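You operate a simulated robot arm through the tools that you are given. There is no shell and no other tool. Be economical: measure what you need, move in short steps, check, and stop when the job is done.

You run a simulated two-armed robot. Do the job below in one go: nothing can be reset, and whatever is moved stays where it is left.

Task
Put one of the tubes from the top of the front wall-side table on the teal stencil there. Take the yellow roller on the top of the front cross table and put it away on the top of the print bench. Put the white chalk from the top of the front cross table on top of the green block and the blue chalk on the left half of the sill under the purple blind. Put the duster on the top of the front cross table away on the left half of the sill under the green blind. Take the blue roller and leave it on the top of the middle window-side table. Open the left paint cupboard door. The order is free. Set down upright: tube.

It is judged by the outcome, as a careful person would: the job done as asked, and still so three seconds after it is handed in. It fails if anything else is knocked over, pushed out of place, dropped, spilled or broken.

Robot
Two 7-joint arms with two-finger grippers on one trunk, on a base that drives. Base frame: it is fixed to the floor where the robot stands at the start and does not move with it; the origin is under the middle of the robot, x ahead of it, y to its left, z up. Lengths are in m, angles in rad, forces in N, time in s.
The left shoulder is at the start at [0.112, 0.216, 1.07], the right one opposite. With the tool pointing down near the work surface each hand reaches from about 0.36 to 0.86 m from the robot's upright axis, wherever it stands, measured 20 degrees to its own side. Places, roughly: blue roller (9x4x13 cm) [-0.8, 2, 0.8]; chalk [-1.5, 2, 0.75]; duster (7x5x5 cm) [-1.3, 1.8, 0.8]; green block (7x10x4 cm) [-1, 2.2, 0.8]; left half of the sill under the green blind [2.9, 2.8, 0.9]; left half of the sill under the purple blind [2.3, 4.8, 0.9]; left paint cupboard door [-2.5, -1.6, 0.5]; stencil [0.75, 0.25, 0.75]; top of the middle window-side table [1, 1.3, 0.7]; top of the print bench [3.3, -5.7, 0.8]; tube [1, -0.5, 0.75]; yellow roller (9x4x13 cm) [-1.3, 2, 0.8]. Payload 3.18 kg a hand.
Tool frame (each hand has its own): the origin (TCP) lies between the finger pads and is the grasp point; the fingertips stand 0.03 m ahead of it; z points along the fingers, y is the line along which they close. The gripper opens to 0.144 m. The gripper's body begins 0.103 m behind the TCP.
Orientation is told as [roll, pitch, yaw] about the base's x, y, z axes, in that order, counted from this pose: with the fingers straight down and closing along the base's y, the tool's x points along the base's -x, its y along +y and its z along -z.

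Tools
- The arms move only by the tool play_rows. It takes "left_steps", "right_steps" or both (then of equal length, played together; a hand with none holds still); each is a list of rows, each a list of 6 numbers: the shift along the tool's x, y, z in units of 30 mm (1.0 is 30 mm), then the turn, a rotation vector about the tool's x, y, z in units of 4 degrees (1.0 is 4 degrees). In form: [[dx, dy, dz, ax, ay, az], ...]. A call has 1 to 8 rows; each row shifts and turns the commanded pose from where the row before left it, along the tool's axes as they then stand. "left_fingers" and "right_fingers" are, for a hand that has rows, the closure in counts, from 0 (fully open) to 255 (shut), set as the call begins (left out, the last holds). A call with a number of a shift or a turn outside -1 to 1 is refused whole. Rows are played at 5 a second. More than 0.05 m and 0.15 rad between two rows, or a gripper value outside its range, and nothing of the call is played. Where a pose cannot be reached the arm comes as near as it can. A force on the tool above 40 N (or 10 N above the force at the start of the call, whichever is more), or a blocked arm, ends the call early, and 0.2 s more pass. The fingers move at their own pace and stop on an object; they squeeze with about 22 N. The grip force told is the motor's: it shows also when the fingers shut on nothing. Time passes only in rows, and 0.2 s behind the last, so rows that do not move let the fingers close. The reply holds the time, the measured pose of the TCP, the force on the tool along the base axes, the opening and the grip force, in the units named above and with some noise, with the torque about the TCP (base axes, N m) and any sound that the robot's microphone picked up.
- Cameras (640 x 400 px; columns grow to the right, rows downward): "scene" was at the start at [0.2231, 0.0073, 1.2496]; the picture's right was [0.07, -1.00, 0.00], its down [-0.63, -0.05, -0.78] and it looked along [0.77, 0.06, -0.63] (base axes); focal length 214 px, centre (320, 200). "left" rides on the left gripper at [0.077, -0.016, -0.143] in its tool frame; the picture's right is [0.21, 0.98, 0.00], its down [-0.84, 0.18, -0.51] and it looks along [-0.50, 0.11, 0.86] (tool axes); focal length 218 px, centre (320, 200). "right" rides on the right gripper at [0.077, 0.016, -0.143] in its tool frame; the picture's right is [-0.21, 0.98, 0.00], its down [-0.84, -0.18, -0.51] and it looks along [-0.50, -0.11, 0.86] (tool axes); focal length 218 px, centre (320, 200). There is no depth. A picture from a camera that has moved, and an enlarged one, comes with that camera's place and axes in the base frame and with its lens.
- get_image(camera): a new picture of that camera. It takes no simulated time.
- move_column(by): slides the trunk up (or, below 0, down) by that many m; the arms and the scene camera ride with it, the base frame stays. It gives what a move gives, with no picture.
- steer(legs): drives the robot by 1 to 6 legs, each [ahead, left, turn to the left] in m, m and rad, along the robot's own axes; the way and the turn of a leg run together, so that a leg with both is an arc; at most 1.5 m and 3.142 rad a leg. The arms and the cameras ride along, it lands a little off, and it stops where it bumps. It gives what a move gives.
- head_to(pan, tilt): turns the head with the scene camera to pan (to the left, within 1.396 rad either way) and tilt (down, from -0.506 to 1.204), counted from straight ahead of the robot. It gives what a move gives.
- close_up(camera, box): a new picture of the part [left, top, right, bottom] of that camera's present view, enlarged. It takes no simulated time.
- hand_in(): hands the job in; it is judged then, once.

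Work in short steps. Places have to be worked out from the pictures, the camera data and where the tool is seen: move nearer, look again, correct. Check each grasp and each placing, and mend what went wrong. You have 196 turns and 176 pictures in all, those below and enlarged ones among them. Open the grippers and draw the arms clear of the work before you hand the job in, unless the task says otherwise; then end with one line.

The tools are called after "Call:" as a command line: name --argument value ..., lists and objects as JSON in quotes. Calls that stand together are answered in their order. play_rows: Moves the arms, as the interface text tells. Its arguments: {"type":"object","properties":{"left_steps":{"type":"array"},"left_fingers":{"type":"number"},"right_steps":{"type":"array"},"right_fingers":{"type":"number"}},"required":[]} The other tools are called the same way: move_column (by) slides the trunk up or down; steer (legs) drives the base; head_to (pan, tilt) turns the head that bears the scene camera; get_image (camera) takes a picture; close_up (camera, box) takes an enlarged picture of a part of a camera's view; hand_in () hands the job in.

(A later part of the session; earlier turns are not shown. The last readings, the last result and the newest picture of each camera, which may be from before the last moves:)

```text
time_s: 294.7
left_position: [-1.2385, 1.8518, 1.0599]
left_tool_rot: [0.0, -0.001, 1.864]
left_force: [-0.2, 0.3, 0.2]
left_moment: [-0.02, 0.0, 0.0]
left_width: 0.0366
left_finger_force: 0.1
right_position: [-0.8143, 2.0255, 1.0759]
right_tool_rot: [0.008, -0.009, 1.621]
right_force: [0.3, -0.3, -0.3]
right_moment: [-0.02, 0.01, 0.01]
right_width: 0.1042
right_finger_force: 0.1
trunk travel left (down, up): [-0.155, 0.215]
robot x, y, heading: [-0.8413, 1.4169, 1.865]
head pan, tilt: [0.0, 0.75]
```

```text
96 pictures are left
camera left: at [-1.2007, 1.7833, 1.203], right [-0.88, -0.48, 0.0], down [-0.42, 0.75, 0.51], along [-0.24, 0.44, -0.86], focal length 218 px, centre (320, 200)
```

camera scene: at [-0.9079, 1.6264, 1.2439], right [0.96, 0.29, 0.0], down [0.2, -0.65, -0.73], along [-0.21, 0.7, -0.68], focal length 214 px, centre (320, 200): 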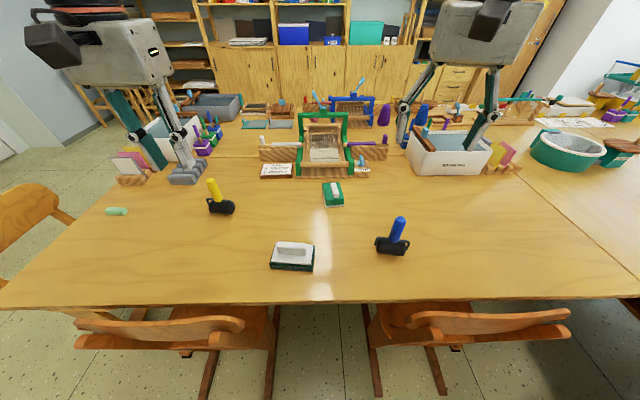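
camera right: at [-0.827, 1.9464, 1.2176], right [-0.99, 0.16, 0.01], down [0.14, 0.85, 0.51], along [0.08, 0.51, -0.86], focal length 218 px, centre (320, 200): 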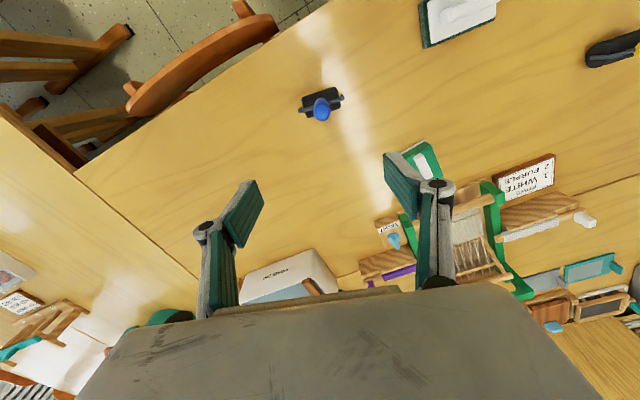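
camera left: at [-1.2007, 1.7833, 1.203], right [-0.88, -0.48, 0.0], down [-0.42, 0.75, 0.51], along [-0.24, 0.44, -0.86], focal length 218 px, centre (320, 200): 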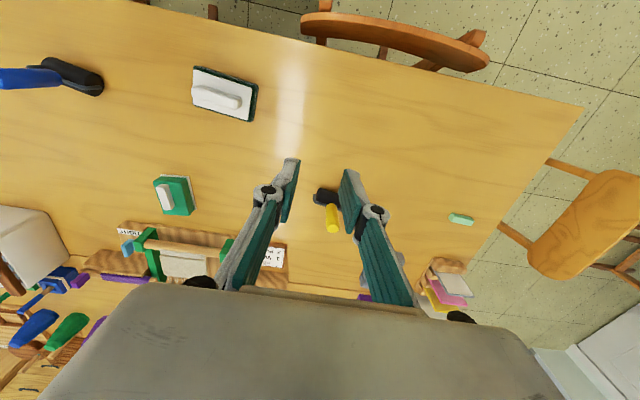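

Blue handle ≈(-0.8235, 1.999), yellow handle ≈(-1.343, 2.001), both upright. I position both hands above them.

Call:
play_rows --left_steps '[[-0.72, 0.24, 0.3, 0, 0, 0], [-0.72, 0.24, 0.3, 0, 0, 0], [-0.72, 0.24, 0.5, 0, 0, 0], [-0.72, 0.24, 0.5, 0, 0, 0], [-0.72, 0.24, 0.5, 0, 0, 0], [-0.72, 0.24, 0.5, 0, 0, 0], [-0.72, 0.24, 0.6, 0, 0, 0], [-0.72, 0.24, 0.6, 0, 0, 0]]' --right_steps '[[0.44, 0.18, 0.5, 0, 0, 0], [0.43, 0.17, 0.7, 0, 0, 0], [0, 0, 0.7, 0, 0, 0], [0, 0, 0.7, 0, 0, 0], [0, 0, 0.7, 0, 0, 0], [0, 0, 0.7, 0, 0, 0], [0, 0, 0.7, 0, 0, 0], [0, 0, 0.5, 0, 0, 0]]' --left_fingers 140 --right_fingers 140

Call:
get_image --camera "right"

Call:
get_image --camera "left"

```text
time_s: 296.5
left_position: [-1.3422, 2.0004, 0.9467]
left_tool_rot: [-0.001, 0.001, 1.864]
left_force: [-1.0, 0.5, 0.0]
left_moment: [-0.01, -0.01, 0.0]
left_width: 0.0649
left_finger_force: 0.0
right_position: [-0.826, 1.999, 0.9178]
right_tool_rot: [0.006, -0.006, 1.619]
right_force: [0.2, -0.4, -0.3]
right_moment: [-0.06, 0.01, 0.01]
right_width: 0.0647
right_finger_force: 0.1
trunk travel left (down, up): [-0.155, 0.215]
robot x, y, heading: [-0.8448, 1.4166, 1.87]
head pan, tilt: [0.0, 0.75]
```

```text
95 pictures are left
camera right: at [-0.8377, 1.9219, 1.0602], right [-0.99, 0.16, 0.01], down [0.14, 0.85, 0.51], along [0.08, 0.51, -0.86], focal length 218 px, centre (320, 200)
```

right: 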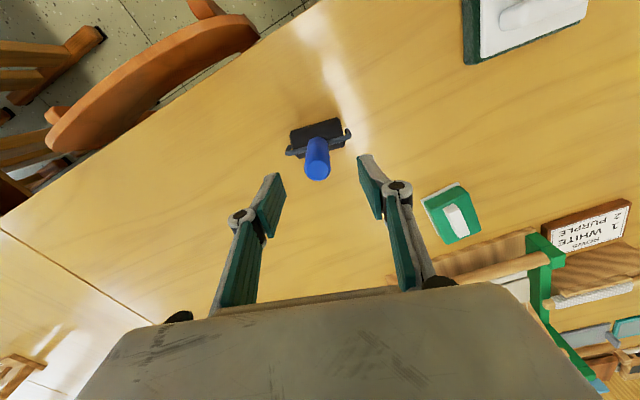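

```text
94 pictures are left
camera left: at [-1.3051, 1.9315, 1.0885], right [-0.88, -0.48, 0.0], down [-0.42, 0.76, 0.51], along [-0.24, 0.44, -0.86], focal length 218 px, centre (320, 200)
```

left: 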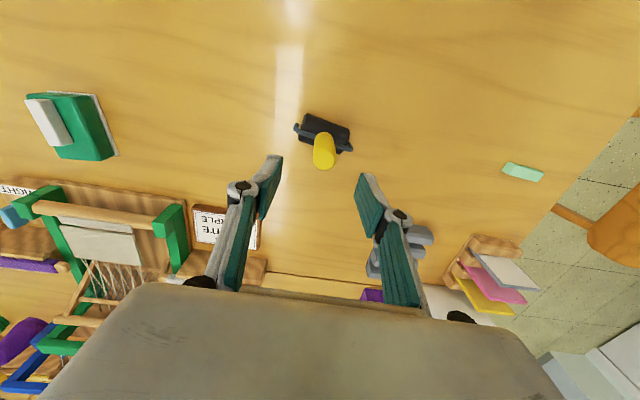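

Aligned within a few mm. I lower both onto the handles and close.

Call:
play_rows --left_steps '[[-0.1, 0.14, 0.8, 0, 0, 0], [0, 0, 0.8, 0, 0, 0], [0, 0, 0.8, 0, 0, 0], [0, 0, 0.6, 0, 0, 0], [0, 0, 0.4, 0, 0, 0]]' --right_steps '[[-0.1, -0.1, 0.5, 0, 0, 0], [0, 0, 0.6, 0, 0, 0], [0, 0, 0.6, 0, 0, 0], [0, 0, 0.5, 0, 0, 0], [0, 0, 0.2, 0, 0, 0]]'

Call:
get_image --camera "right"

Call:
get_image --camera "left"

```text
time_s: 297.7
left_position: [-1.3489, 2.0024, 0.8444]
left_tool_rot: [0.0, 0.001, 1.863]
left_force: [-0.2, -0.3, 0.0]
left_moment: [0.01, -0.02, 0.01]
left_width: 0.0648
left_finger_force: 0.1
right_position: [-0.8229, 2.0018, 0.8467]
right_tool_rot: [0.007, -0.008, 1.62]
right_force: [0.1, 0.0, -0.3]
right_moment: [-0.06, -0.01, 0.04]
right_width: 0.0648
right_finger_force: 0.1
trunk travel left (down, up): [-0.155, 0.215]
robot x, y, heading: [-0.8435, 1.4145, 1.864]
head pan, tilt: [0.0, 0.75]
```

```text
93 pictures are left
camera right: at [-0.8347, 1.9241, 0.9888], right [-0.99, 0.16, 0.01], down [0.14, 0.85, 0.51], along [0.07, 0.51, -0.86], focal length 218 px, centre (320, 200)
```

right: 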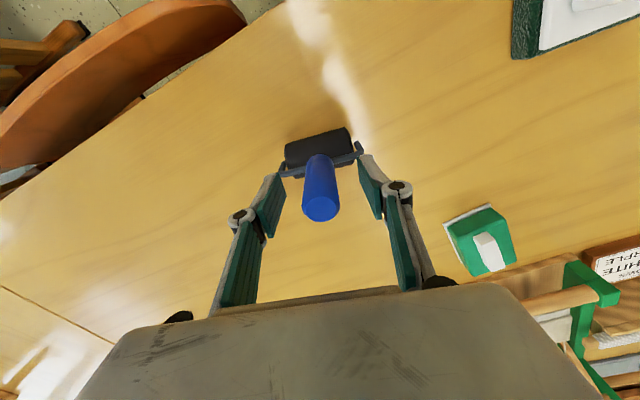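

```text
92 pictures are left
camera left: at [-1.3102, 1.9343, 0.9866], right [-0.88, -0.48, 0.0], down [-0.42, 0.76, 0.51], along [-0.24, 0.44, -0.86], focal length 218 px, centre (320, 200)
```

left: 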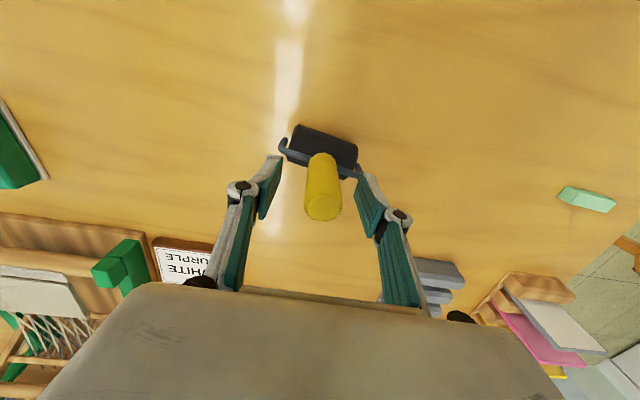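

Both handles centred between fingers. Close and lift.

Call:
play_rows --left_steps '[[0, 0, 0, 0, 0, 0], [0, 0, 0, 0, 0, 0], [0, 0, 0, 0, 0, 0], [0, 0, 0, 0, 0, 0]]' --right_steps '[[0, 0, 0, 0, 0, 0], [0, 0, 0, 0, 0, 0], [0, 0, 0, 0, 0, 0], [0, 0, 0, 0, 0, 0]]' --left_fingers 255 --right_fingers 255

Call:
play_rows --left_steps '[[0, 0, -0.4, 0, 0, 0], [0, 0, -0.8, 0, 0, 0], [0, 0, -1, 0, 0, 0], [0, 0, -1, 0, 0, 0], [0.7, 0, -0.8, 0, 0, 0], [1, 0, -0.7, 0, 0, 0], [1, 0, -0.7, 0, 0, 0], [1, 0, -0.7, 0, 0, 0]]' --right_steps '[[0, 0, -0.4, 0, 0, 0], [0, 0, -0.8, 0, 0, 0], [0, 0, -1, 0, 0, 0], [0, 0, -1, 0, 0, 0], [0, 0, -1, 0, 0, 0], [0, 0, -1, 0, 0, 0], [0, 0, -0.8, 0, 0, 0], [0, 0, -0.4, 0, 0, 0]]'

Call:
get_image --camera "scene"

```text
time_s: 298.7
left_position: [-1.3479, 2.0033, 0.8441]
left_tool_rot: [-0.002, -0.001, 1.865]
left_force: [-1.7, -0.1, 0.1]
left_moment: [0.04, 0.03, 0.0]
left_width: 0.0254
left_finger_force: 21.7
right_position: [-0.8236, 2.0014, 0.847]
right_tool_rot: [0.007, -0.01, 1.62]
right_force: [0.1, -0.2, 0.5]
right_moment: [-0.03, -0.03, -0.03]
right_width: 0.0253
right_finger_force: 21.9
trunk travel left (down, up): [-0.155, 0.215]
robot x, y, heading: [-0.8467, 1.4128, 1.864]
head pan, tilt: [0.0, 0.75]
```

```text
time_s: 300.5
left_position: [-1.314, 1.8946, 1.028]
left_tool_rot: [-0.001, -0.001, 1.866]
left_force: [-0.7, 0.1, -2.4]
left_moment: [-0.03, 0.03, 0.0]
left_width: 0.0253
left_finger_force: 22.3
right_position: [-0.8211, 2.0002, 1.0397]
right_tool_rot: [0.009, -0.009, 1.62]
right_force: [-0.5, 0.2, -2.2]
right_moment: [0.03, 0.0, 0.02]
right_width: 0.0253
right_finger_force: 21.9
trunk travel left (down, up): [-0.155, 0.215]
robot x, y, heading: [-0.8425, 1.4155, 1.865]
head pan, tilt: [0.0, 0.75]
```

```text
91 pictures are left
camera scene: at [-0.9076, 1.6255, 1.2442], right [0.96, 0.29, 0.0], down [0.2, -0.65, -0.73], along [-0.21, 0.7, -0.68], focal length 214 px, centre (320, 200)
```

scene: 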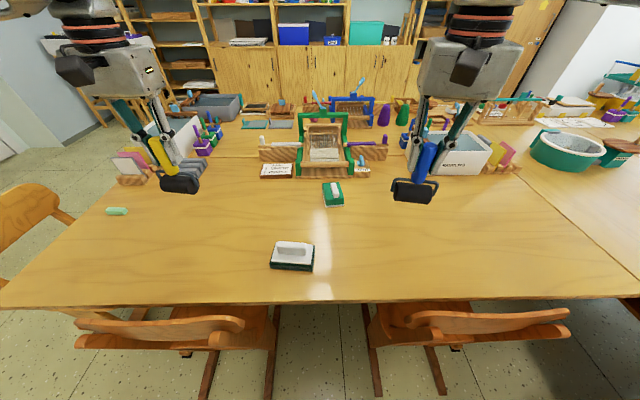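

Both rollers are held. I drive back around the table end to the window aisle.

Call:
steer --legs '[[-0.7, 0, 0], [0, 0, -3.14], [1.0, 0, 0], [0.95, 0, 0], [0, 0, 0.7], [1.1, 0, 0]]'

Call:
head_to --pan 0.5 --tilt 0.5

Call:
get_image --camera "scene"

```text
time_s: 328.0
left_position: [1.6881, -1.5847, 1.0274]
left_tool_rot: [-0.001, 0.003, -0.478]
left_force: [0.3, 0.5, -2.3]
left_moment: [0.02, -0.01, -0.02]
left_width: 0.0246
left_finger_force: 21.6
right_position: [1.4209, -2.0089, 1.0377]
right_tool_rot: [0.003, -0.009, -0.723]
right_force: [0.3, 1.2, -2.3]
right_moment: [-0.01, 0.01, -0.03]
right_width: 0.0252
right_finger_force: 21.8
trunk travel left (down, up): [-0.155, 0.215]
robot x, y, heading: [1.0132, -1.5843, -0.48]
head pan, tilt: [0.0, 0.75]
```

```text
time_s: 328.9
left_position: [1.6889, -1.5849, 1.0268]
left_tool_rot: [-0.001, 0.001, -0.477]
left_force: [-0.1, -1.2, -2.6]
left_moment: [0.0, 0.0, 0.01]
left_width: 0.0251
left_finger_force: 22.3
right_position: [1.42, -2.0091, 1.0383]
right_tool_rot: [0.005, -0.009, -0.723]
right_force: [0.2, -0.3, -2.6]
right_moment: [0.01, -0.03, 0.01]
right_width: 0.0252
right_finger_force: 21.8
trunk travel left (down, up): [-0.155, 0.215]
robot x, y, heading: [1.0148, -1.5866, -0.477]
head pan, tilt: [0.499, 0.499]
```

```text
90 pictures are left
camera scene: at [1.2275, -1.6467, 1.2657], right [0.02, -1.0, 0.0], down [-0.48, -0.01, -0.88], along [0.88, 0.02, -0.48], focal length 214 px, centre (320, 200)
```

scene: 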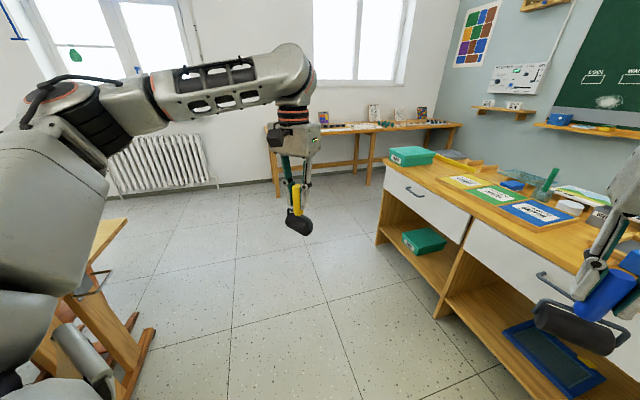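

I continue to the aisle and stop abreast of the middle table, then turn toward it.

Call:
steer --legs '[[0, 0, 0.777], [1.1, 0, 0], [1.05, 0, 0], [0, 0, 1.57], [1.4, 0, 0], [1.2, 0, 0]]'

Call:
head_to --pan 1.2 --tilt 0.5

Call:
get_image --camera "scene"

```text
time_s: 357.7
left_position: [2.0858, 2.0742, 1.027]
left_tool_rot: [-0.001, 0.001, 1.776]
left_force: [0.9, 0.4, -3.5]
left_moment: [-0.04, -0.02, -0.04]
left_width: 0.0249
left_finger_force: 22.2
right_position: [2.5869, 2.1366, 1.0392]
right_tool_rot: [0.006, -0.009, 1.534]
right_force: [-0.6, 0.5, -2.4]
right_moment: [-0.04, 0.0, 0.0]
right_width: 0.0253
right_finger_force: 21.9
trunk travel left (down, up): [-0.155, 0.215]
robot x, y, heading: [2.5136, 1.5518, 1.782]
head pan, tilt: [0.499, 0.499]
```

```text
time_s: 358.7
left_position: [2.0882, 2.0742, 1.027]
left_tool_rot: [-0.001, 0.002, 1.776]
left_force: [-0.4, -0.5, -1.7]
left_moment: [0.04, -0.02, -0.04]
left_width: 0.0249
left_finger_force: 22.3
right_position: [2.5876, 2.136, 1.0396]
right_tool_rot: [0.005, -0.009, 1.533]
right_force: [-0.6, -0.4, -2.2]
right_moment: [0.0, 0.01, -0.03]
right_width: 0.0252
right_finger_force: 21.4
trunk travel left (down, up): [-0.155, 0.215]
robot x, y, heading: [2.5164, 1.5536, 1.777]
head pan, tilt: [1.201, 0.499]
```

```text
89 pictures are left
camera scene: at [2.3964, 1.7044, 1.2657], right [0.16, 0.99, 0.0], down [0.47, -0.08, -0.88], along [-0.87, 0.14, -0.48], focal length 214 px, centre (320, 200)
```

scene: 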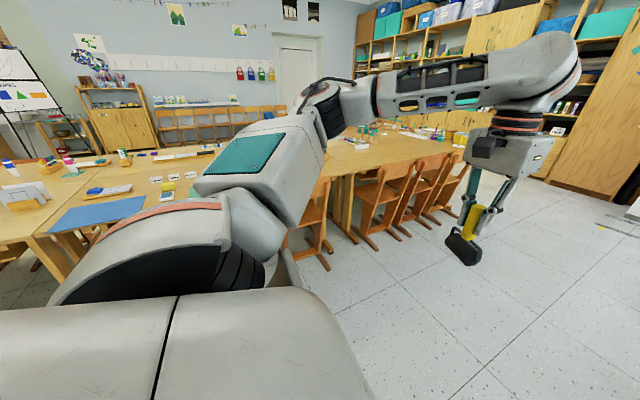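

I turn to face the middle window-side table.

Call:
steer --legs '[[0, 0, 1.66]]'

Call:
head_to --pan 0.0 --tilt 0.45

Call:
get_image --camera "scene"

```text
time_s: 363.2
left_position: [2.0333, 1.0797, 1.0273]
left_tool_rot: [-0.001, 0.001, -2.846]
left_force: [0.0, -0.4, -2.8]
left_moment: [0.01, 0.0, 0.03]
left_width: 0.0248
left_finger_force: 22.1
right_position: [1.9286, 1.5737, 1.0383]
right_tool_rot: [0.005, -0.008, -3.089]
right_force: [0.6, -0.4, -1.8]
right_moment: [0.0, 0.01, -0.02]
right_width: 0.0248
right_finger_force: 21.9
trunk travel left (down, up): [-0.155, 0.215]
robot x, y, heading: [2.512, 1.5548, -2.846]
head pan, tilt: [1.201, 0.499]
```

```text
time_s: 364.6
left_position: [2.0346, 1.0793, 1.027]
left_tool_rot: [-0.001, 0.003, -2.847]
left_force: [0.6, -0.2, -2.9]
left_moment: [0.01, 0.05, 0.02]
left_width: 0.025
left_finger_force: 22.4
right_position: [1.9295, 1.5732, 1.0377]
right_tool_rot: [0.006, -0.007, -3.09]
right_force: [0.5, -0.2, -2.2]
right_moment: [0.0, 0.02, 0.01]
right_width: 0.0249
right_finger_force: 22.5
trunk travel left (down, up): [-0.155, 0.215]
robot x, y, heading: [2.5128, 1.5526, -2.844]
head pan, tilt: [0.0, 0.45]
```

```text
88 pictures are left
camera scene: at [2.2944, 1.4864, 1.2702], right [-0.29, 0.96, 0.0], down [0.42, 0.13, -0.9], along [-0.86, -0.26, -0.44], focal length 214 px, centre (320, 200)
```

scene: 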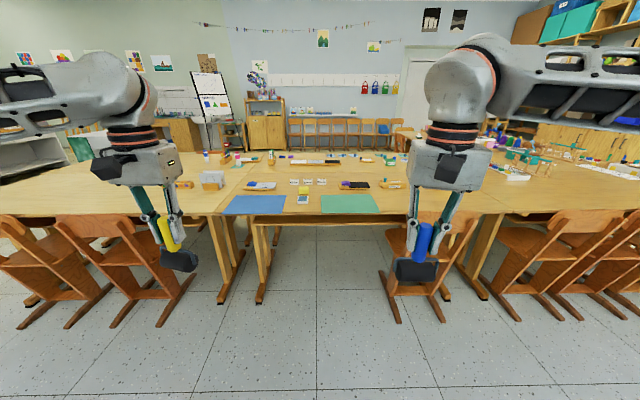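

I zoom in on the middle table to choose a clear spot.

Call:
close_up --camera "scene" --box '[200, 140, 520, 320]'

```text
2.00 times, centred on (360, 230) of scene
camera zoom: at [2.2944, 1.4864, 1.2702], right [-0.29, 0.96, 0.0], down [0.42, 0.13, -0.9], along [-0.86, -0.26, -0.44], focal length 429 px, centre (240, 140)
```

zoom: 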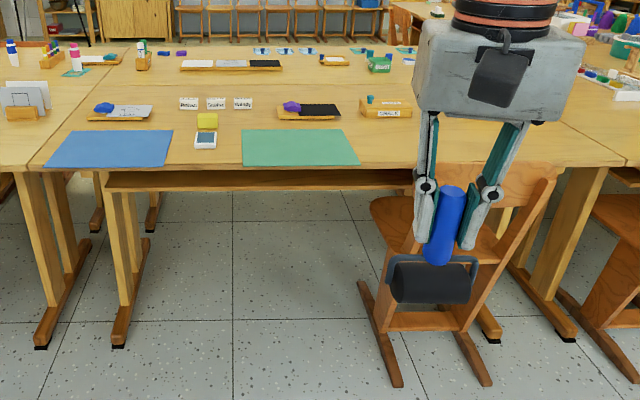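

Clear spot right of the green mat near (u 1.60, v 1.20). I drive closer so the right hand reaches it over the chair.

Call:
steer --legs '[[0, -0.24, 0], [0.54, 0, 0]]'

Call:
head_to --pan -0.2 --tilt 0.7

Call:
get_image --camera "scene"

Call:
get_image --camera "right"

```text
time_s: 369.9
left_position: [1.4576, 1.1513, 1.0271]
left_tool_rot: [-0.001, 0.002, -2.843]
left_force: [0.1, 0.2, -3.1]
left_moment: [0.02, 0.0, 0.0]
left_width: 0.0246
left_finger_force: 22.4
right_position: [1.3506, 1.6435, 1.0368]
right_tool_rot: [0.005, -0.009, -3.087]
right_force: [-0.1, -0.6, -3.1]
right_moment: [-0.02, 0.01, -0.01]
right_width: 0.0249
right_finger_force: 22.1
trunk travel left (down, up): [-0.155, 0.215]
robot x, y, heading: [1.936, 1.6273, -2.847]
head pan, tilt: [0.0, 0.45]
```

```text
time_s: 370.7
left_position: [1.4568, 1.1507, 1.0259]
left_tool_rot: [-0.001, 0.002, -2.846]
left_force: [-0.5, -0.1, -2.0]
left_moment: [0.02, -0.01, 0.01]
left_width: 0.0248
left_finger_force: 21.6
right_position: [1.3507, 1.6441, 1.0386]
right_tool_rot: [0.005, -0.009, -3.088]
right_force: [0.4, -0.1, -2.7]
right_moment: [0.01, -0.03, -0.03]
right_width: 0.0247
right_finger_force: 22.3
trunk travel left (down, up): [-0.155, 0.215]
robot x, y, heading: [1.9352, 1.6247, -2.842]
head pan, tilt: [-0.201, 0.7]
```

```text
86 pictures are left
camera scene: at [1.7203, 1.5768, 1.2481], right [-0.1, 1.0, 0.0], down [0.64, 0.06, -0.77], along [-0.76, -0.08, -0.64], focal length 214 px, centre (320, 200)
```

scene: 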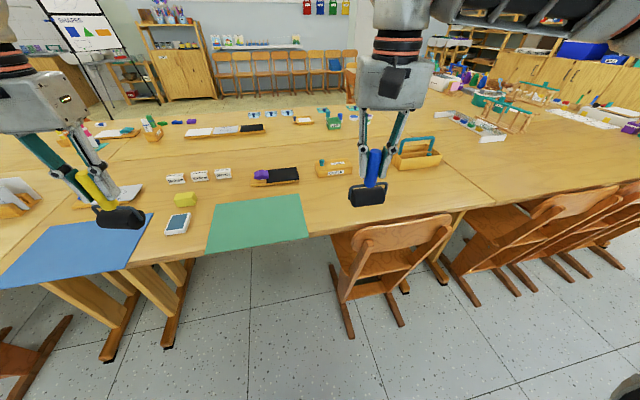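

```text
85 pictures are left
camera right: at [1.4288, 1.6329, 1.1806], right [-0.16, -0.99, 0.01], down [-0.85, 0.14, 0.51], along [-0.51, 0.07, -0.86], focal length 218 px, centre (320, 200)
```

right: 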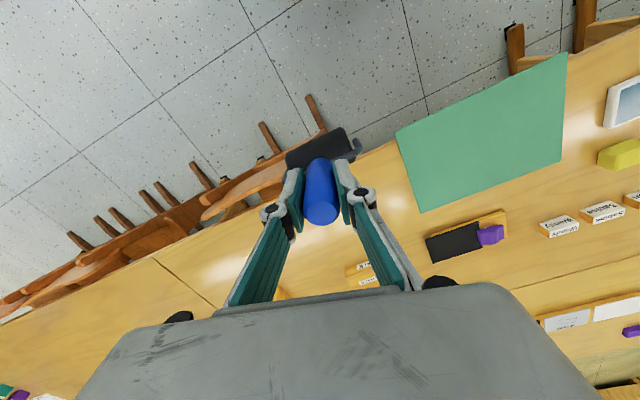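

I move the roller 0.2 m further over the table.

Call:
play_rows --right_steps '[[-0.825, 0, 0, 0, 0, 0], [-0.825, 0, 0, 0, 0, 0], [-0.825, 0, 0, 0, 0, 0], [-0.825, 0, 0, 0, 0, 0], [-0.825, 0, 0.3, 0, 0, 0], [-0.825, 0, 0.5, 0, 0, 0], [-0.825, 0, 0.8, 0, 0, 0], [-0.825, 0, 0.8, 0, 0, 0]]'

Call:
get_image --camera "right"

Call:
close_up --camera "scene" --box '[290, 100, 490, 240]'

```text
time_s: 372.5
left_position: [1.4572, 1.1514, 1.0246]
left_tool_rot: [-0.001, 0.004, -2.845]
left_force: [-1.0, -1.0, -2.7]
left_moment: [0.02, -0.05, 0.03]
left_width: 0.0249
left_finger_force: 22.1
right_position: [1.1506, 1.6306, 0.9641]
right_tool_rot: [0.005, -0.004, -3.087]
right_force: [0.1, 0.2, -3.2]
right_moment: [0.0, -0.04, 0.03]
right_width: 0.025
right_finger_force: 21.6
trunk travel left (down, up): [-0.155, 0.215]
robot x, y, heading: [1.9394, 1.6259, -2.846]
head pan, tilt: [-0.201, 0.7]
```

```text
84 pictures are left
camera right: at [1.2278, 1.6192, 1.1067], right [-0.16, -0.99, 0.01], down [-0.85, 0.14, 0.51], along [-0.51, 0.07, -0.86], focal length 218 px, centre (320, 200)
```

right: 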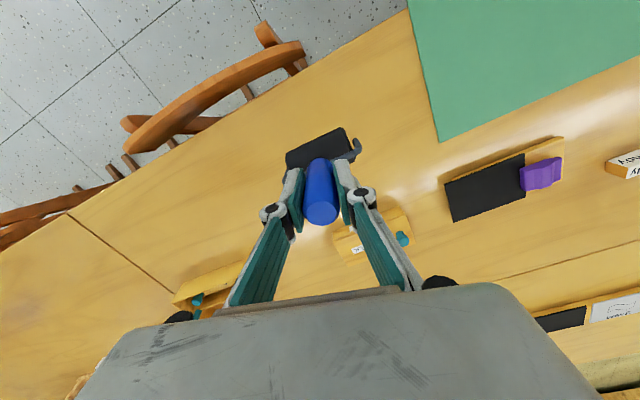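

```text
2.86 times, centred on (390, 170) of scene
camera zoom: at [1.7191, 1.5763, 1.2475], right [-0.1, 1.0, 0.0], down [0.64, 0.06, -0.76], along [-0.76, -0.07, -0.65], focal length 613 px, centre (120, 286)
```

zoom: 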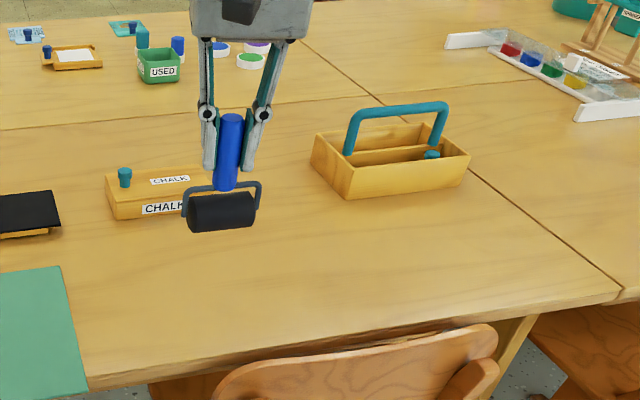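

The landing spot is clear of mat, chalk box and caddy. I lower it.

Call:
play_rows --right_steps '[[0, 0, 0.9, 0, 0, 0], [0, 0, 0.9, 0, 0, 0], [0, 0, 0.8, 0, 0, 0], [0, 0, 0.5, 0, 0, 0], [0, 0, 0.3, 0, 0, 0], [0, 0, 0.15, 0, 0, 0]]'

Call:
close_up --camera "scene" --box '[290, 100, 490, 240]'

```text
time_s: 373.9
left_position: [1.4579, 1.1513, 1.0266]
left_tool_rot: [-0.001, 0.001, -2.846]
left_force: [0.5, 0.0, -2.2]
left_moment: [-0.02, 0.01, -0.01]
left_width: 0.0247
left_finger_force: 22.5
right_position: [1.1505, 1.6316, 0.861]
right_tool_rot: [0.006, -0.008, -3.087]
right_force: [-0.3, 0.3, -2.5]
right_moment: [0.01, -0.06, 0.0]
right_width: 0.0247
right_finger_force: 21.9
trunk travel left (down, up): [-0.155, 0.215]
robot x, y, heading: [1.9355, 1.6217, -2.841]
head pan, tilt: [-0.201, 0.7]
```

```text
2.86 times, centred on (390, 170) of scene
camera zoom: at [1.7201, 1.5768, 1.2479], right [-0.1, 1.0, 0.0], down [0.64, 0.06, -0.76], along [-0.76, -0.07, -0.64], focal length 613 px, centre (120, 286)
```

zoom: 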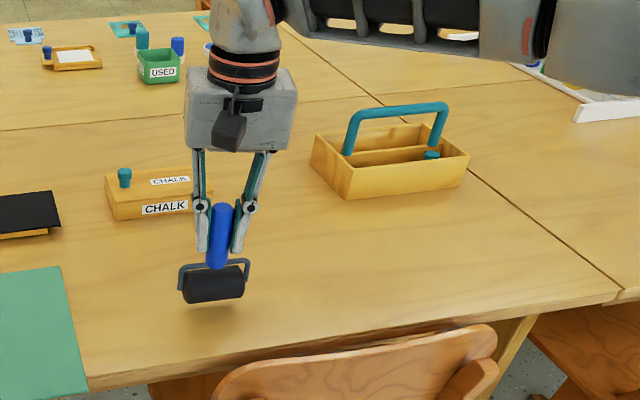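

Call:
play_rows --right_steps '[[0, 0, 0.2, 0, 0, 0], [0, 0, 0.15, 0, 0, 0], [0, 0, 0.08, 0, 0, 0], [0, 0, 0.08, 0, 0, 0]]'

```text
time_s: 374.9
left_position: [1.457, 1.1519, 1.0275]
left_tool_rot: [-0.002, 0.001, -2.844]
left_force: [-0.6, -0.2, -2.8]
left_moment: [-0.01, 0.01, -0.01]
left_width: 0.0248
left_finger_force: 21.7
right_position: [1.1514, 1.6318, 0.8471]
right_tool_rot: [0.005, -0.01, -3.089]
right_force: [0.8, 1.4, 2.2]
right_moment: [0.32, -0.07, 0.0]
right_width: 0.025
right_finger_force: 21.5
trunk travel left (down, up): [-0.155, 0.215]
robot x, y, heading: [1.9382, 1.6243, -2.844]
head pan, tilt: [-0.201, 0.7]
```

First contact; one more millimetre, then release.

Call:
play_rows --right_steps '[[0, 0, 0.05, 0, 0, 0], [0, 0, 0, 0, 0, 0]]'

Call:
play_rows --right_steps '[[0, 0, 0, 0, 0, 0], [0, 0, 0, 0, 0, 0], [0, 0, 0, 0, 0, 0]]' --right_fingers 140

Call:
play_rows --right_steps '[[0, 0, -0.5, 0, 0, 0], [0, 0, -1, 0, 0, 0], [0, 0, -1, 0, 0, 0], [0, 0, -1, 0, 0, 0], [0.5, 0, -1, 0, 0, 0], [1, 0, -1, 0, 0, 0], [1, 0, -1, 0, 0, 0], [1, 0, 0, 0, 0, 0]]'

Call:
get_image --camera "scene"

```text
time_s: 375.5
left_position: [1.4584, 1.1508, 1.0285]
left_tool_rot: [-0.002, -0.003, -2.844]
left_force: [0.0, -1.5, -2.6]
left_moment: [-0.01, -0.01, 0.01]
left_width: 0.025
left_finger_force: 21.9
right_position: [1.1516, 1.6329, 0.8468]
right_tool_rot: [0.007, -0.011, -3.088]
right_force: [-1.5, 0.4, 11.6]
right_moment: [-0.02, 0.03, -0.05]
right_width: 0.0248
right_finger_force: 21.7
trunk travel left (down, up): [-0.155, 0.215]
robot x, y, heading: [1.9393, 1.6242, -2.843]
head pan, tilt: [-0.201, 0.7]
```

```text
time_s: 376.3
left_position: [1.4564, 1.1507, 1.0282]
left_tool_rot: [-0.001, 0.002, -2.845]
left_force: [-0.4, 0.2, -3.0]
left_moment: [0.01, 0.03, 0.01]
left_width: 0.0248
left_finger_force: 22.2
right_position: [1.1521, 1.6328, 0.8444]
right_tool_rot: [0.005, -0.008, -3.087]
right_force: [0.1, -0.5, -0.1]
right_moment: [-0.04, 0.02, 0.02]
right_width: 0.0645
right_finger_force: 0.0
trunk travel left (down, up): [-0.155, 0.215]
robot x, y, heading: [1.9386, 1.6258, -2.842]
head pan, tilt: [-0.201, 0.7]
```

```text
time_s: 378.1
left_position: [1.4573, 1.1507, 1.0269]
left_tool_rot: [0.0, 0.001, -2.844]
left_force: [1.3, 0.5, -2.0]
left_moment: [-0.03, 0.01, 0.02]
left_width: 0.0248
left_finger_force: 22.3
right_position: [1.2573, 1.6389, 1.0416]
right_tool_rot: [0.006, -0.008, -3.089]
right_force: [0.0, 0.0, 0.0]
right_moment: [0.02, 0.0, 0.02]
right_width: 0.0651
right_finger_force: 0.1
trunk travel left (down, up): [-0.155, 0.215]
robot x, y, heading: [1.9386, 1.6277, -2.841]
head pan, tilt: [-0.201, 0.7]
```

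```text
81 pictures are left
camera scene: at [1.7204, 1.5772, 1.248], right [-0.1, 1.0, 0.0], down [0.64, 0.06, -0.76], along [-0.76, -0.07, -0.64], focal length 214 px, centre (320, 200)
```

scene: 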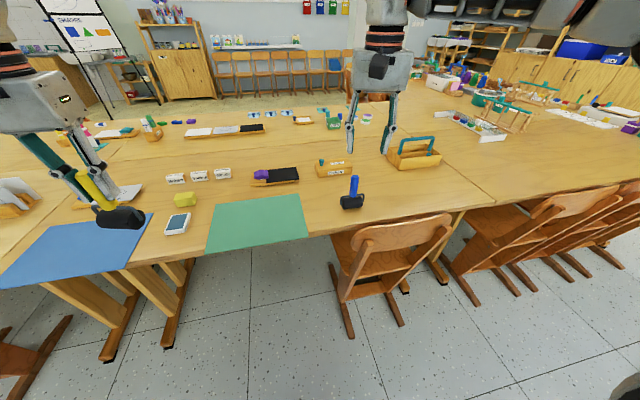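

Blue roller stands on the middle table. Now I take the yellow roller toward the print bench: back to the front passage.

Call:
steer --legs '[[-0.35, 0, 0], [0, 0, 1.57], [1.45, 0, 0], [1.45, 0, 0], [0, 0, -1.57], [1.2, 0, 0]]'

Call:
steer --legs '[[0.9, 0, 0], [0, 0, 1.5]]'

Call:
head_to --pan 0.0 --tilt 0.35

Call:
get_image --camera "scene"

```text
time_s: 407.0
left_position: [1.4875, -1.8249, 1.0275]
left_tool_rot: [-0.002, 0.002, -2.845]
left_force: [-0.7, -0.1, -2.3]
left_moment: [0.0, -0.02, 0.0]
left_width: 0.0249
left_finger_force: 22.1
right_position: [1.2876, -1.3361, 1.0407]
right_tool_rot: [0.005, -0.009, -3.092]
right_force: [0.5, 0.2, 0.3]
right_moment: [0.0, -0.01, -0.01]
right_width: 0.0651
right_finger_force: 0.0
trunk travel left (down, up): [-0.155, 0.215]
robot x, y, heading: [1.9703, -1.3504, -2.85]
head pan, tilt: [-0.201, 0.7]
```

```text
time_s: 415.4
left_position: [1.5541, -2.1244, 1.026]
left_tool_rot: [-0.001, 0.001, -1.345]
left_force: [0.6, 0.7, -2.0]
left_moment: [-0.01, -0.02, -0.02]
left_width: 0.0248
left_finger_force: 21.7
right_position: [1.0528, -2.2895, 1.0407]
right_tool_rot: [0.005, -0.009, -1.589]
right_force: [-0.2, -0.6, -0.4]
right_moment: [0.05, 0.01, -0.01]
right_width: 0.0651
right_finger_force: 0.0
trunk travel left (down, up): [-0.155, 0.215]
robot x, y, heading: [1.1162, -1.6127, -1.342]
head pan, tilt: [-0.201, 0.7]
```

```text
time_s: 416.2
left_position: [1.5542, -2.1248, 1.0267]
left_tool_rot: [-0.003, 0.002, -1.345]
left_force: [0.8, 0.4, -3.3]
left_moment: [0.0, 0.0, 0.02]
left_width: 0.025
left_finger_force: 21.8
right_position: [1.0533, -2.2898, 1.0414]
right_tool_rot: [0.007, -0.008, -1.591]
right_force: [-0.3, -1.1, -0.1]
right_moment: [0.0, 0.0, 0.01]
right_width: 0.0648
right_finger_force: 0.1
trunk travel left (down, up): [-0.155, 0.215]
robot x, y, heading: [1.1163, -1.6115, -1.342]
head pan, tilt: [0.0, 0.351]
```

```text
80 pictures are left
camera scene: at [1.168, -1.8364, 1.2793], right [-0.97, -0.22, 0.0], down [-0.08, 0.34, -0.94], along [0.21, -0.92, -0.34], focal length 214 px, centre (320, 200)
```

scene: 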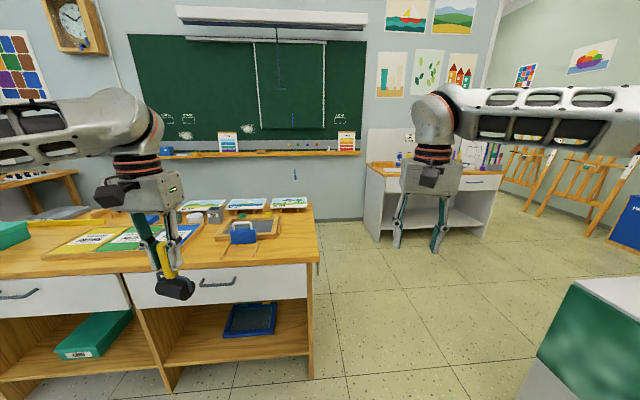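

The bench position given lies behind this board wall, so I look for the way through: pan right.

Call:
head_to --pan -0.7 --tilt 0.2

Call:
get_image --camera "scene"

Call:
head_to --pan 0.9 --tilt 0.2

Call:
get_image --camera "scene"

```text
time_s: 417.3
left_position: [1.5538, -2.1262, 1.0274]
left_tool_rot: [-0.002, 0.002, -1.346]
left_force: [-0.3, 0.0, -2.2]
left_moment: [0.05, 0.0, -0.01]
left_width: 0.0248
left_finger_force: 22.4
right_position: [1.0546, -2.2901, 1.041]
right_tool_rot: [0.005, -0.008, -1.59]
right_force: [-0.6, 0.9, 0.1]
right_moment: [-0.01, 0.02, -0.04]
right_width: 0.0646
right_finger_force: 0.1
trunk travel left (down, up): [-0.155, 0.215]
robot x, y, heading: [1.1169, -1.608, -1.346]
head pan, tilt: [-0.7, 0.201]
```

```text
79 pictures are left
camera scene: at [1.1047, -1.8286, 1.2934], right [-0.89, 0.46, 0.0], down [0.09, 0.18, -0.98], along [-0.45, -0.87, -0.2], focal length 214 px, centre (320, 200)
```

scene: 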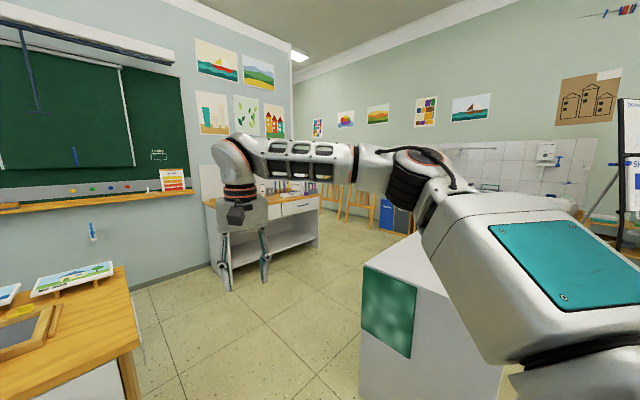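

```text
time_s: 419.0
left_position: [1.5542, -2.1238, 1.0278]
left_tool_rot: [0.001, 0.001, -1.345]
left_force: [-0.2, 0.3, -2.8]
left_moment: [0.01, 0.01, -0.01]
left_width: 0.0251
left_finger_force: 22.0
right_position: [1.0541, -2.2897, 1.0416]
right_tool_rot: [0.005, -0.01, -1.59]
right_force: [0.1, 0.3, 0.9]
right_moment: [0.03, -0.01, -0.03]
right_width: 0.0648
right_finger_force: 0.0
trunk travel left (down, up): [-0.155, 0.215]
robot x, y, heading: [1.1167, -1.6149, -1.346]
head pan, tilt: [0.901, 0.201]
```

```text
78 pictures are left
camera scene: at [1.2313, -1.7857, 1.2934], right [-0.43, -0.9, 0.0], down [-0.18, 0.09, -0.98], along [0.88, -0.42, -0.2], focal length 214 px, centre (320, 200)
```

scene: 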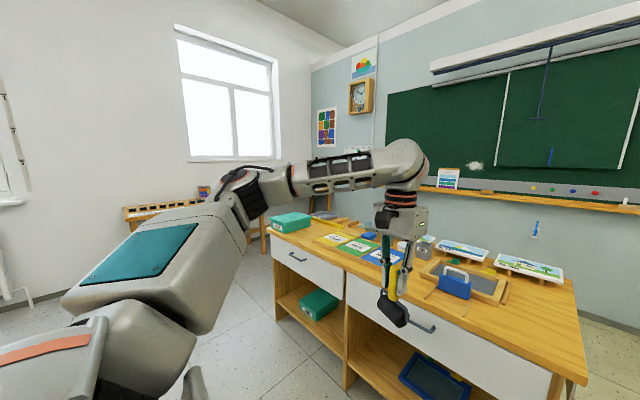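

The board wall ends around u≈-1.6 and the room continues behind it. I drive diagonally between plinth and desk (0.43 m clearance each side), then look toward the opening.

Call:
steer --legs '[[0, 0, -0.44], [1.0, 0, 0], [0.8, 0, 0]]'

Call:
head_to --pan -0.1 --tilt 0.35

Call:
get_image --camera "scene"

```text
time_s: 429.3
left_position: [0.9137, -4.0203, 1.0268]
left_tool_rot: [-0.002, 0.002, -1.775]
left_force: [-0.3, -0.4, -2.2]
left_moment: [-0.03, -0.01, -0.03]
left_width: 0.025
left_finger_force: 21.7
right_position: [0.3902, -3.9619, 1.0406]
right_tool_rot: [0.005, -0.008, -2.02]
right_force: [-0.1, -0.2, 0.1]
right_moment: [-0.02, 0.0, 0.02]
right_width: 0.0652
right_finger_force: 0.0
trunk travel left (down, up): [-0.155, 0.215]
robot x, y, heading: [0.727, -3.3742, -1.775]
head pan, tilt: [0.901, 0.201]
```

```text
time_s: 430.6
left_position: [0.9142, -4.0191, 1.0272]
left_tool_rot: [-0.002, 0.002, -1.774]
left_force: [0.0, 0.0, -3.4]
left_moment: [0.02, -0.04, -0.02]
left_width: 0.0249
left_finger_force: 22.2
right_position: [0.3911, -3.9619, 1.0407]
right_tool_rot: [0.006, -0.009, -2.02]
right_force: [-0.3, -1.1, -0.5]
right_moment: [0.0, 0.03, 0.02]
right_width: 0.065
right_finger_force: 0.1
trunk travel left (down, up): [-0.155, 0.215]
robot x, y, heading: [0.7313, -3.3739, -1.778]
head pan, tilt: [-0.099, 0.351]
```

```text
77 pictures are left
camera scene: at [0.6734, -3.5942, 1.2794], right [-0.95, 0.3, 0.0], down [0.1, 0.33, -0.94], along [-0.28, -0.9, -0.34], focal length 214 px, centre (320, 200)
```

scene: 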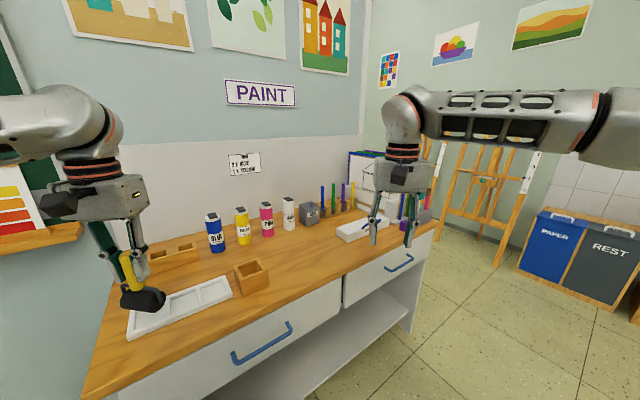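

I'm close to the paint bench, with the hands above it. I back off, turn along it and drive toward the opening.

Call:
steer --legs '[[-0.25, 0, 0], [0, 0, -1.06], [1.2, 0, 0], [0.7, 0, 0]]'

Call:
head_to --pan 1.0 --tilt 0.4

Call:
get_image --camera "scene"

Call:
head_to --pan 0.0 --tilt 0.5

Call:
get_image --camera "scene"

```text
time_s: 444.1
left_position: [-1.4938, -4.1445, 1.0266]
left_tool_rot: [-0.002, 0.0, -2.849]
left_force: [-1.6, -1.1, -3.3]
left_moment: [-0.02, 0.01, -0.02]
left_width: 0.0247
left_finger_force: 21.9
right_position: [-1.691, -3.654, 1.0402]
right_tool_rot: [0.006, -0.01, -3.092]
right_force: [0.2, 0.2, -0.8]
right_moment: [0.02, -0.01, 0.02]
right_width: 0.0652
right_finger_force: 0.0
trunk travel left (down, up): [-0.155, 0.215]
robot x, y, heading: [-1.011, -3.6733, -2.848]
head pan, tilt: [-0.099, 0.351]
```

```text
time_s: 445.4
left_position: [-1.4939, -4.1426, 1.0276]
left_tool_rot: [-0.002, 0.002, -2.849]
left_force: [-0.9, -0.7, -2.3]
left_moment: [0.0, -0.02, 0.02]
left_width: 0.0249
left_finger_force: 21.7
right_position: [-1.6924, -3.6558, 1.0417]
right_tool_rot: [0.007, -0.007, -3.093]
right_force: [0.1, -0.7, 0.4]
right_moment: [-0.01, 0.0, 0.03]
right_width: 0.065
right_finger_force: 0.1
trunk travel left (down, up): [-0.155, 0.215]
robot x, y, heading: [-1.0062, -3.6692, -2.847]
head pan, tilt: [1.0, 0.4]
```

```text
76 pictures are left
camera scene: at [-1.1698, -3.801, 1.2749], right [-0.96, 0.27, 0.0], down [0.11, 0.37, -0.92], along [-0.25, -0.89, -0.39], focal length 214 px, centre (320, 200)
```

scene: 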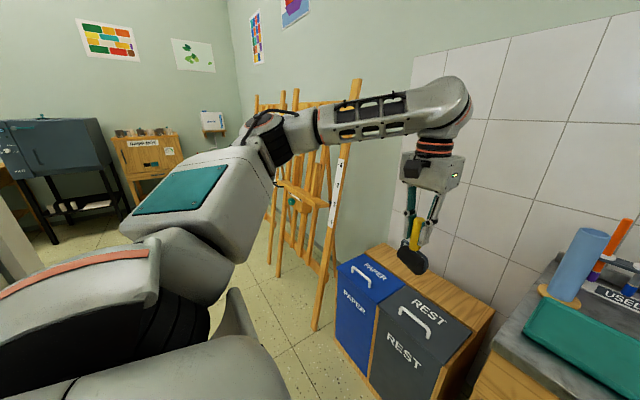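

```text
time_s: 446.7
left_position: [-1.4942, -4.1428, 1.0267]
left_tool_rot: [-0.002, 0.003, -2.85]
left_force: [0.2, 0.6, -1.9]
left_moment: [-0.01, 0.0, -0.01]
left_width: 0.0249
left_finger_force: 22.2
right_position: [-1.6915, -3.6553, 1.0407]
right_tool_rot: [0.006, -0.011, -3.094]
right_force: [0.4, 0.6, 0.6]
right_moment: [-0.02, 0.02, 0.02]
right_width: 0.0649
right_finger_force: 0.2
trunk travel left (down, up): [-0.155, 0.215]
robot x, y, heading: [-1.0134, -3.671, -2.853]
head pan, tilt: [0.0, 0.499]
```

```text
75 pictures are left
camera scene: at [-1.2314, -3.7383, 1.2657], right [-0.29, 0.96, 0.0], down [0.46, 0.14, -0.88], along [-0.84, -0.25, -0.48], focal length 214 px, centre (320, 200)
```

scene: 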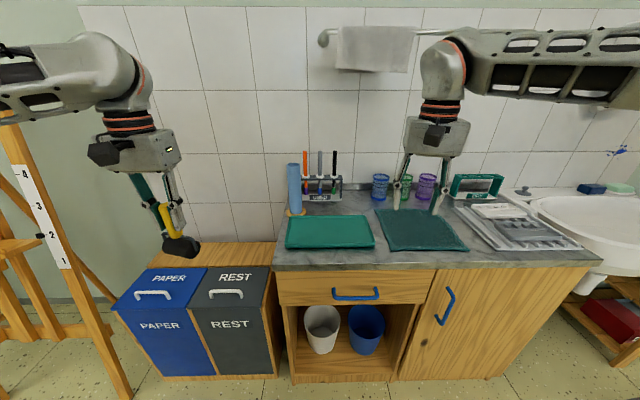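

Passage center is at u≈-2.2 between the wall end and easels. I turn left and drive through it.

Call:
steer --legs '[[0, 0, 1.57], [1.0, -0.1, 0], [1.0, 0, 0]]'

Call:
head_to --pan 0.9 --tilt 0.4

Call:
get_image --camera "scene"

Call:
head_to --pan 0.0 --tilt 0.5

Call:
get_image --camera "scene"

```text
time_s: 460.5
left_position: [-0.1137, -6.1137, 1.0274]
left_tool_rot: [-0.003, 0.001, -1.281]
left_force: [0.6, -0.5, -2.1]
left_moment: [-0.03, -0.02, 0.0]
left_width: 0.0246
left_finger_force: 21.7
right_position: [-0.6019, -6.3102, 1.041]
right_tool_rot: [0.005, -0.012, -1.526]
right_force: [-0.6, -0.4, -0.1]
right_moment: [0.0, 0.0, -0.03]
right_width: 0.0649
right_finger_force: 0.0
trunk travel left (down, up): [-0.155, 0.215]
robot x, y, heading: [-0.5821, -5.6302, -1.279]
head pan, tilt: [0.0, 0.499]
```

```text
time_s: 461.7
left_position: [-0.113, -6.1139, 1.0264]
left_tool_rot: [-0.001, 0.001, -1.282]
left_force: [0.4, -0.7, -2.1]
left_moment: [0.04, 0.02, 0.01]
left_width: 0.0247
left_finger_force: 21.6
right_position: [-0.6031, -6.3109, 1.0409]
right_tool_rot: [0.005, -0.008, -1.527]
right_force: [0.5, 1.0, 0.4]
right_moment: [0.03, 0.01, -0.02]
right_width: 0.0646
right_finger_force: 0.1
trunk travel left (down, up): [-0.155, 0.215]
robot x, y, heading: [-0.5827, -5.6267, -1.28]
head pan, tilt: [0.901, 0.4]
```

```text
74 pictures are left
camera scene: at [-0.4576, -5.796, 1.2749], right [-0.37, -0.93, 0.0], down [-0.36, 0.14, -0.92], along [0.86, -0.34, -0.39], focal length 214 px, centre (320, 200)
```

scene: 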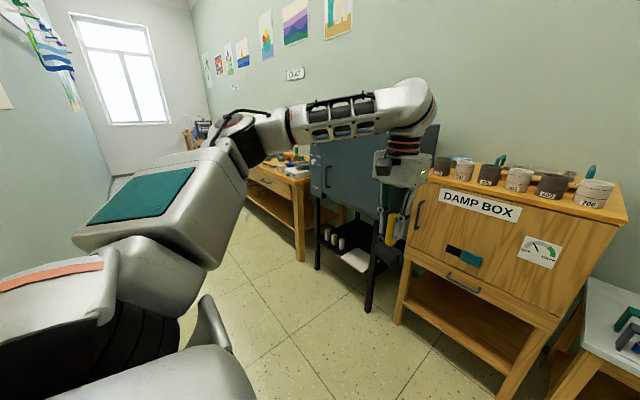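

```text
time_s: 462.9
left_position: [-0.1135, -6.1142, 1.0274]
left_tool_rot: [-0.001, 0.003, -1.281]
left_force: [-0.3, 0.0, -2.7]
left_moment: [0.02, 0.0, 0.01]
left_width: 0.0246
left_finger_force: 22.1
right_position: [-0.6027, -6.3096, 1.0416]
right_tool_rot: [0.003, -0.008, -1.527]
right_force: [-0.1, 0.9, 0.5]
right_moment: [0.0, -0.01, 0.01]
right_width: 0.0648
right_finger_force: 0.2
trunk travel left (down, up): [-0.155, 0.215]
robot x, y, heading: [-0.5831, -5.6287, -1.281]
head pan, tilt: [0.0, 0.499]
```

```text
73 pictures are left
camera scene: at [-0.5174, -5.8487, 1.2657], right [-0.96, -0.29, 0.0], down [-0.14, 0.46, -0.88], along [0.25, -0.84, -0.48], focal length 214 px, centre (320, 200)
```

scene: 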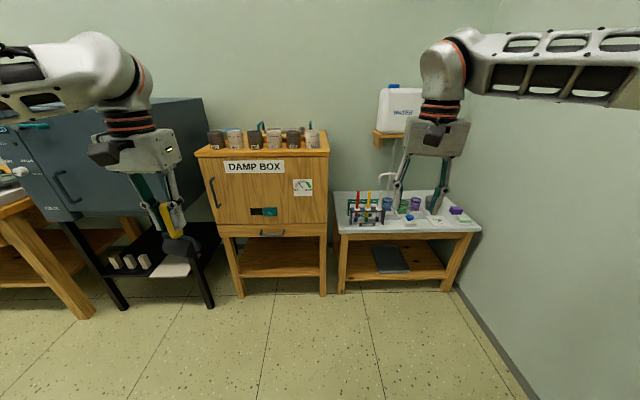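

Behind the wall: kiln, then a wooden bench along the back wall. I keep facing the back wall and strafe left along the corridor, then look.

Call:
steer --legs '[[0.2, 0, 0.01], [0, 1.3, 0]]'

Call:
head_to --pan 0.7 --tilt 0.4

Call:
get_image --camera "scene"

```text
time_s: 475.7
left_position: [1.1915, -5.9284, 1.0267]
left_tool_rot: [-0.001, 0.002, -1.283]
left_force: [-0.2, -0.2, -2.8]
left_moment: [0.01, -0.01, 0.01]
left_width: 0.0247
left_finger_force: 21.8
right_position: [0.7024, -6.1225, 1.0415]
right_tool_rot: [0.003, -0.009, -1.526]
right_force: [-0.1, -0.6, 0.7]
right_moment: [0.01, 0.0, -0.01]
right_width: 0.0651
right_finger_force: 0.0
trunk travel left (down, up): [-0.155, 0.215]
robot x, y, heading: [0.7217, -5.4435, -1.284]
head pan, tilt: [0.0, 0.499]
```

```text
time_s: 476.8
left_position: [1.1913, -5.9281, 1.0269]
left_tool_rot: [-0.001, 0.003, -1.282]
left_force: [0.2, 0.5, -3.1]
left_moment: [-0.02, 0.01, -0.02]
left_width: 0.0249
left_finger_force: 21.8
right_position: [0.702, -6.1244, 1.0412]
right_tool_rot: [0.005, -0.009, -1.528]
right_force: [0.1, 0.0, -0.6]
right_moment: [-0.05, 0.02, -0.01]
right_width: 0.0648
right_finger_force: 0.0
trunk travel left (down, up): [-0.155, 0.215]
robot x, y, heading: [0.721, -5.4425, -1.279]
head pan, tilt: [0.7, 0.4]
```

```text
72 pictures are left
camera scene: at [0.8389, -5.6256, 1.2749], right [-0.55, -0.83, 0.0], down [-0.33, 0.21, -0.92], along [0.77, -0.51, -0.39], focal length 214 px, centre (320, 200)
```

scene: 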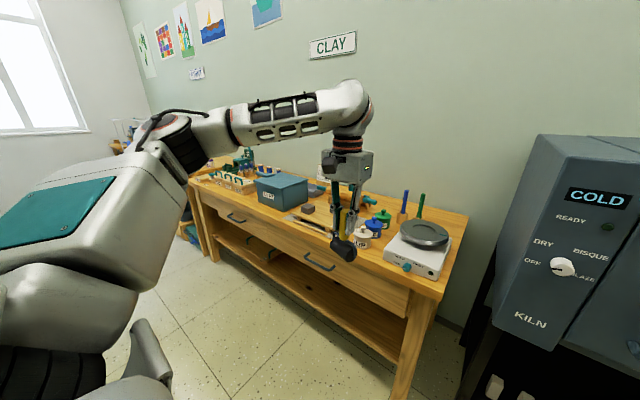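

This is the clay bench; the print bench must be the next one. I strafe on and look again.

Call:
steer --legs '[[0, 1.3, 0]]'

Call:
get_image --camera "scene"

```text
time_s: 488.4
left_position: [2.4276, -5.581, 1.027]
left_tool_rot: [-0.003, 0.002, -1.305]
left_force: [-0.6, 0.4, -2.9]
left_moment: [0.0, 0.01, -0.01]
left_width: 0.0248
left_finger_force: 22.4
right_position: [1.9342, -5.7666, 1.0408]
right_tool_rot: [0.006, -0.01, -1.546]
right_force: [0.4, -0.5, 0.0]
right_moment: [0.01, 0.0, -0.02]
right_width: 0.0649
right_finger_force: 0.1
trunk travel left (down, up): [-0.155, 0.215]
robot x, y, heading: [1.9679, -5.0862, -1.302]
head pan, tilt: [0.7, 0.4]
```

```text
71 pictures are left
camera scene: at [2.0813, -5.2713, 1.2749], right [-0.57, -0.82, 0.0], down [-0.32, 0.22, -0.92], along [0.76, -0.52, -0.39], focal length 214 px, centre (320, 200)
```

scene: 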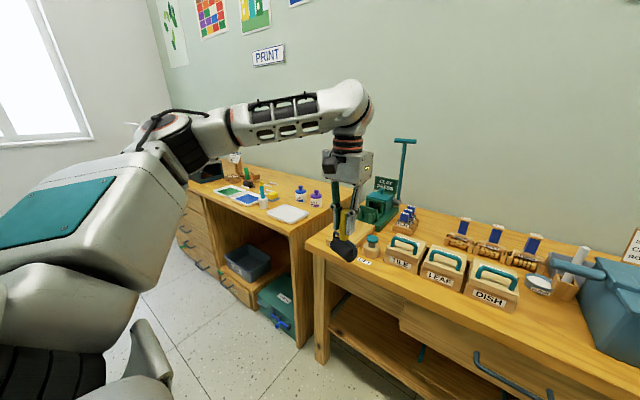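

The PRINT bench is the left one. I zoom in on its top.

Call:
close_up --camera "scene" --box '[175, 140, 345, 260]'

```text
3.33 times, centred on (260, 200) of scene
camera zoom: at [2.0813, -5.2713, 1.2749], right [-0.57, -0.82, 0.0], down [-0.32, 0.22, -0.92], along [0.76, -0.52, -0.39], focal length 715 px, centre (520, 200)
```

zoom: 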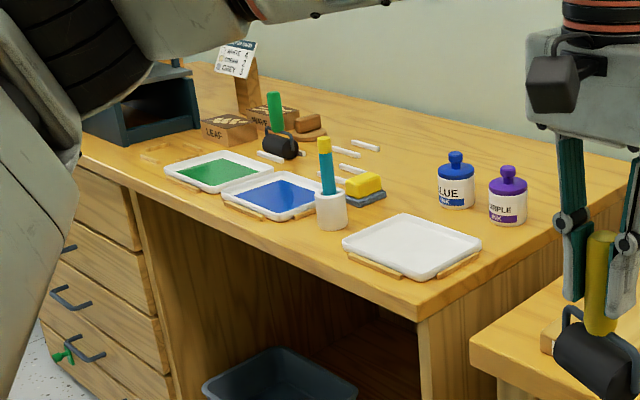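

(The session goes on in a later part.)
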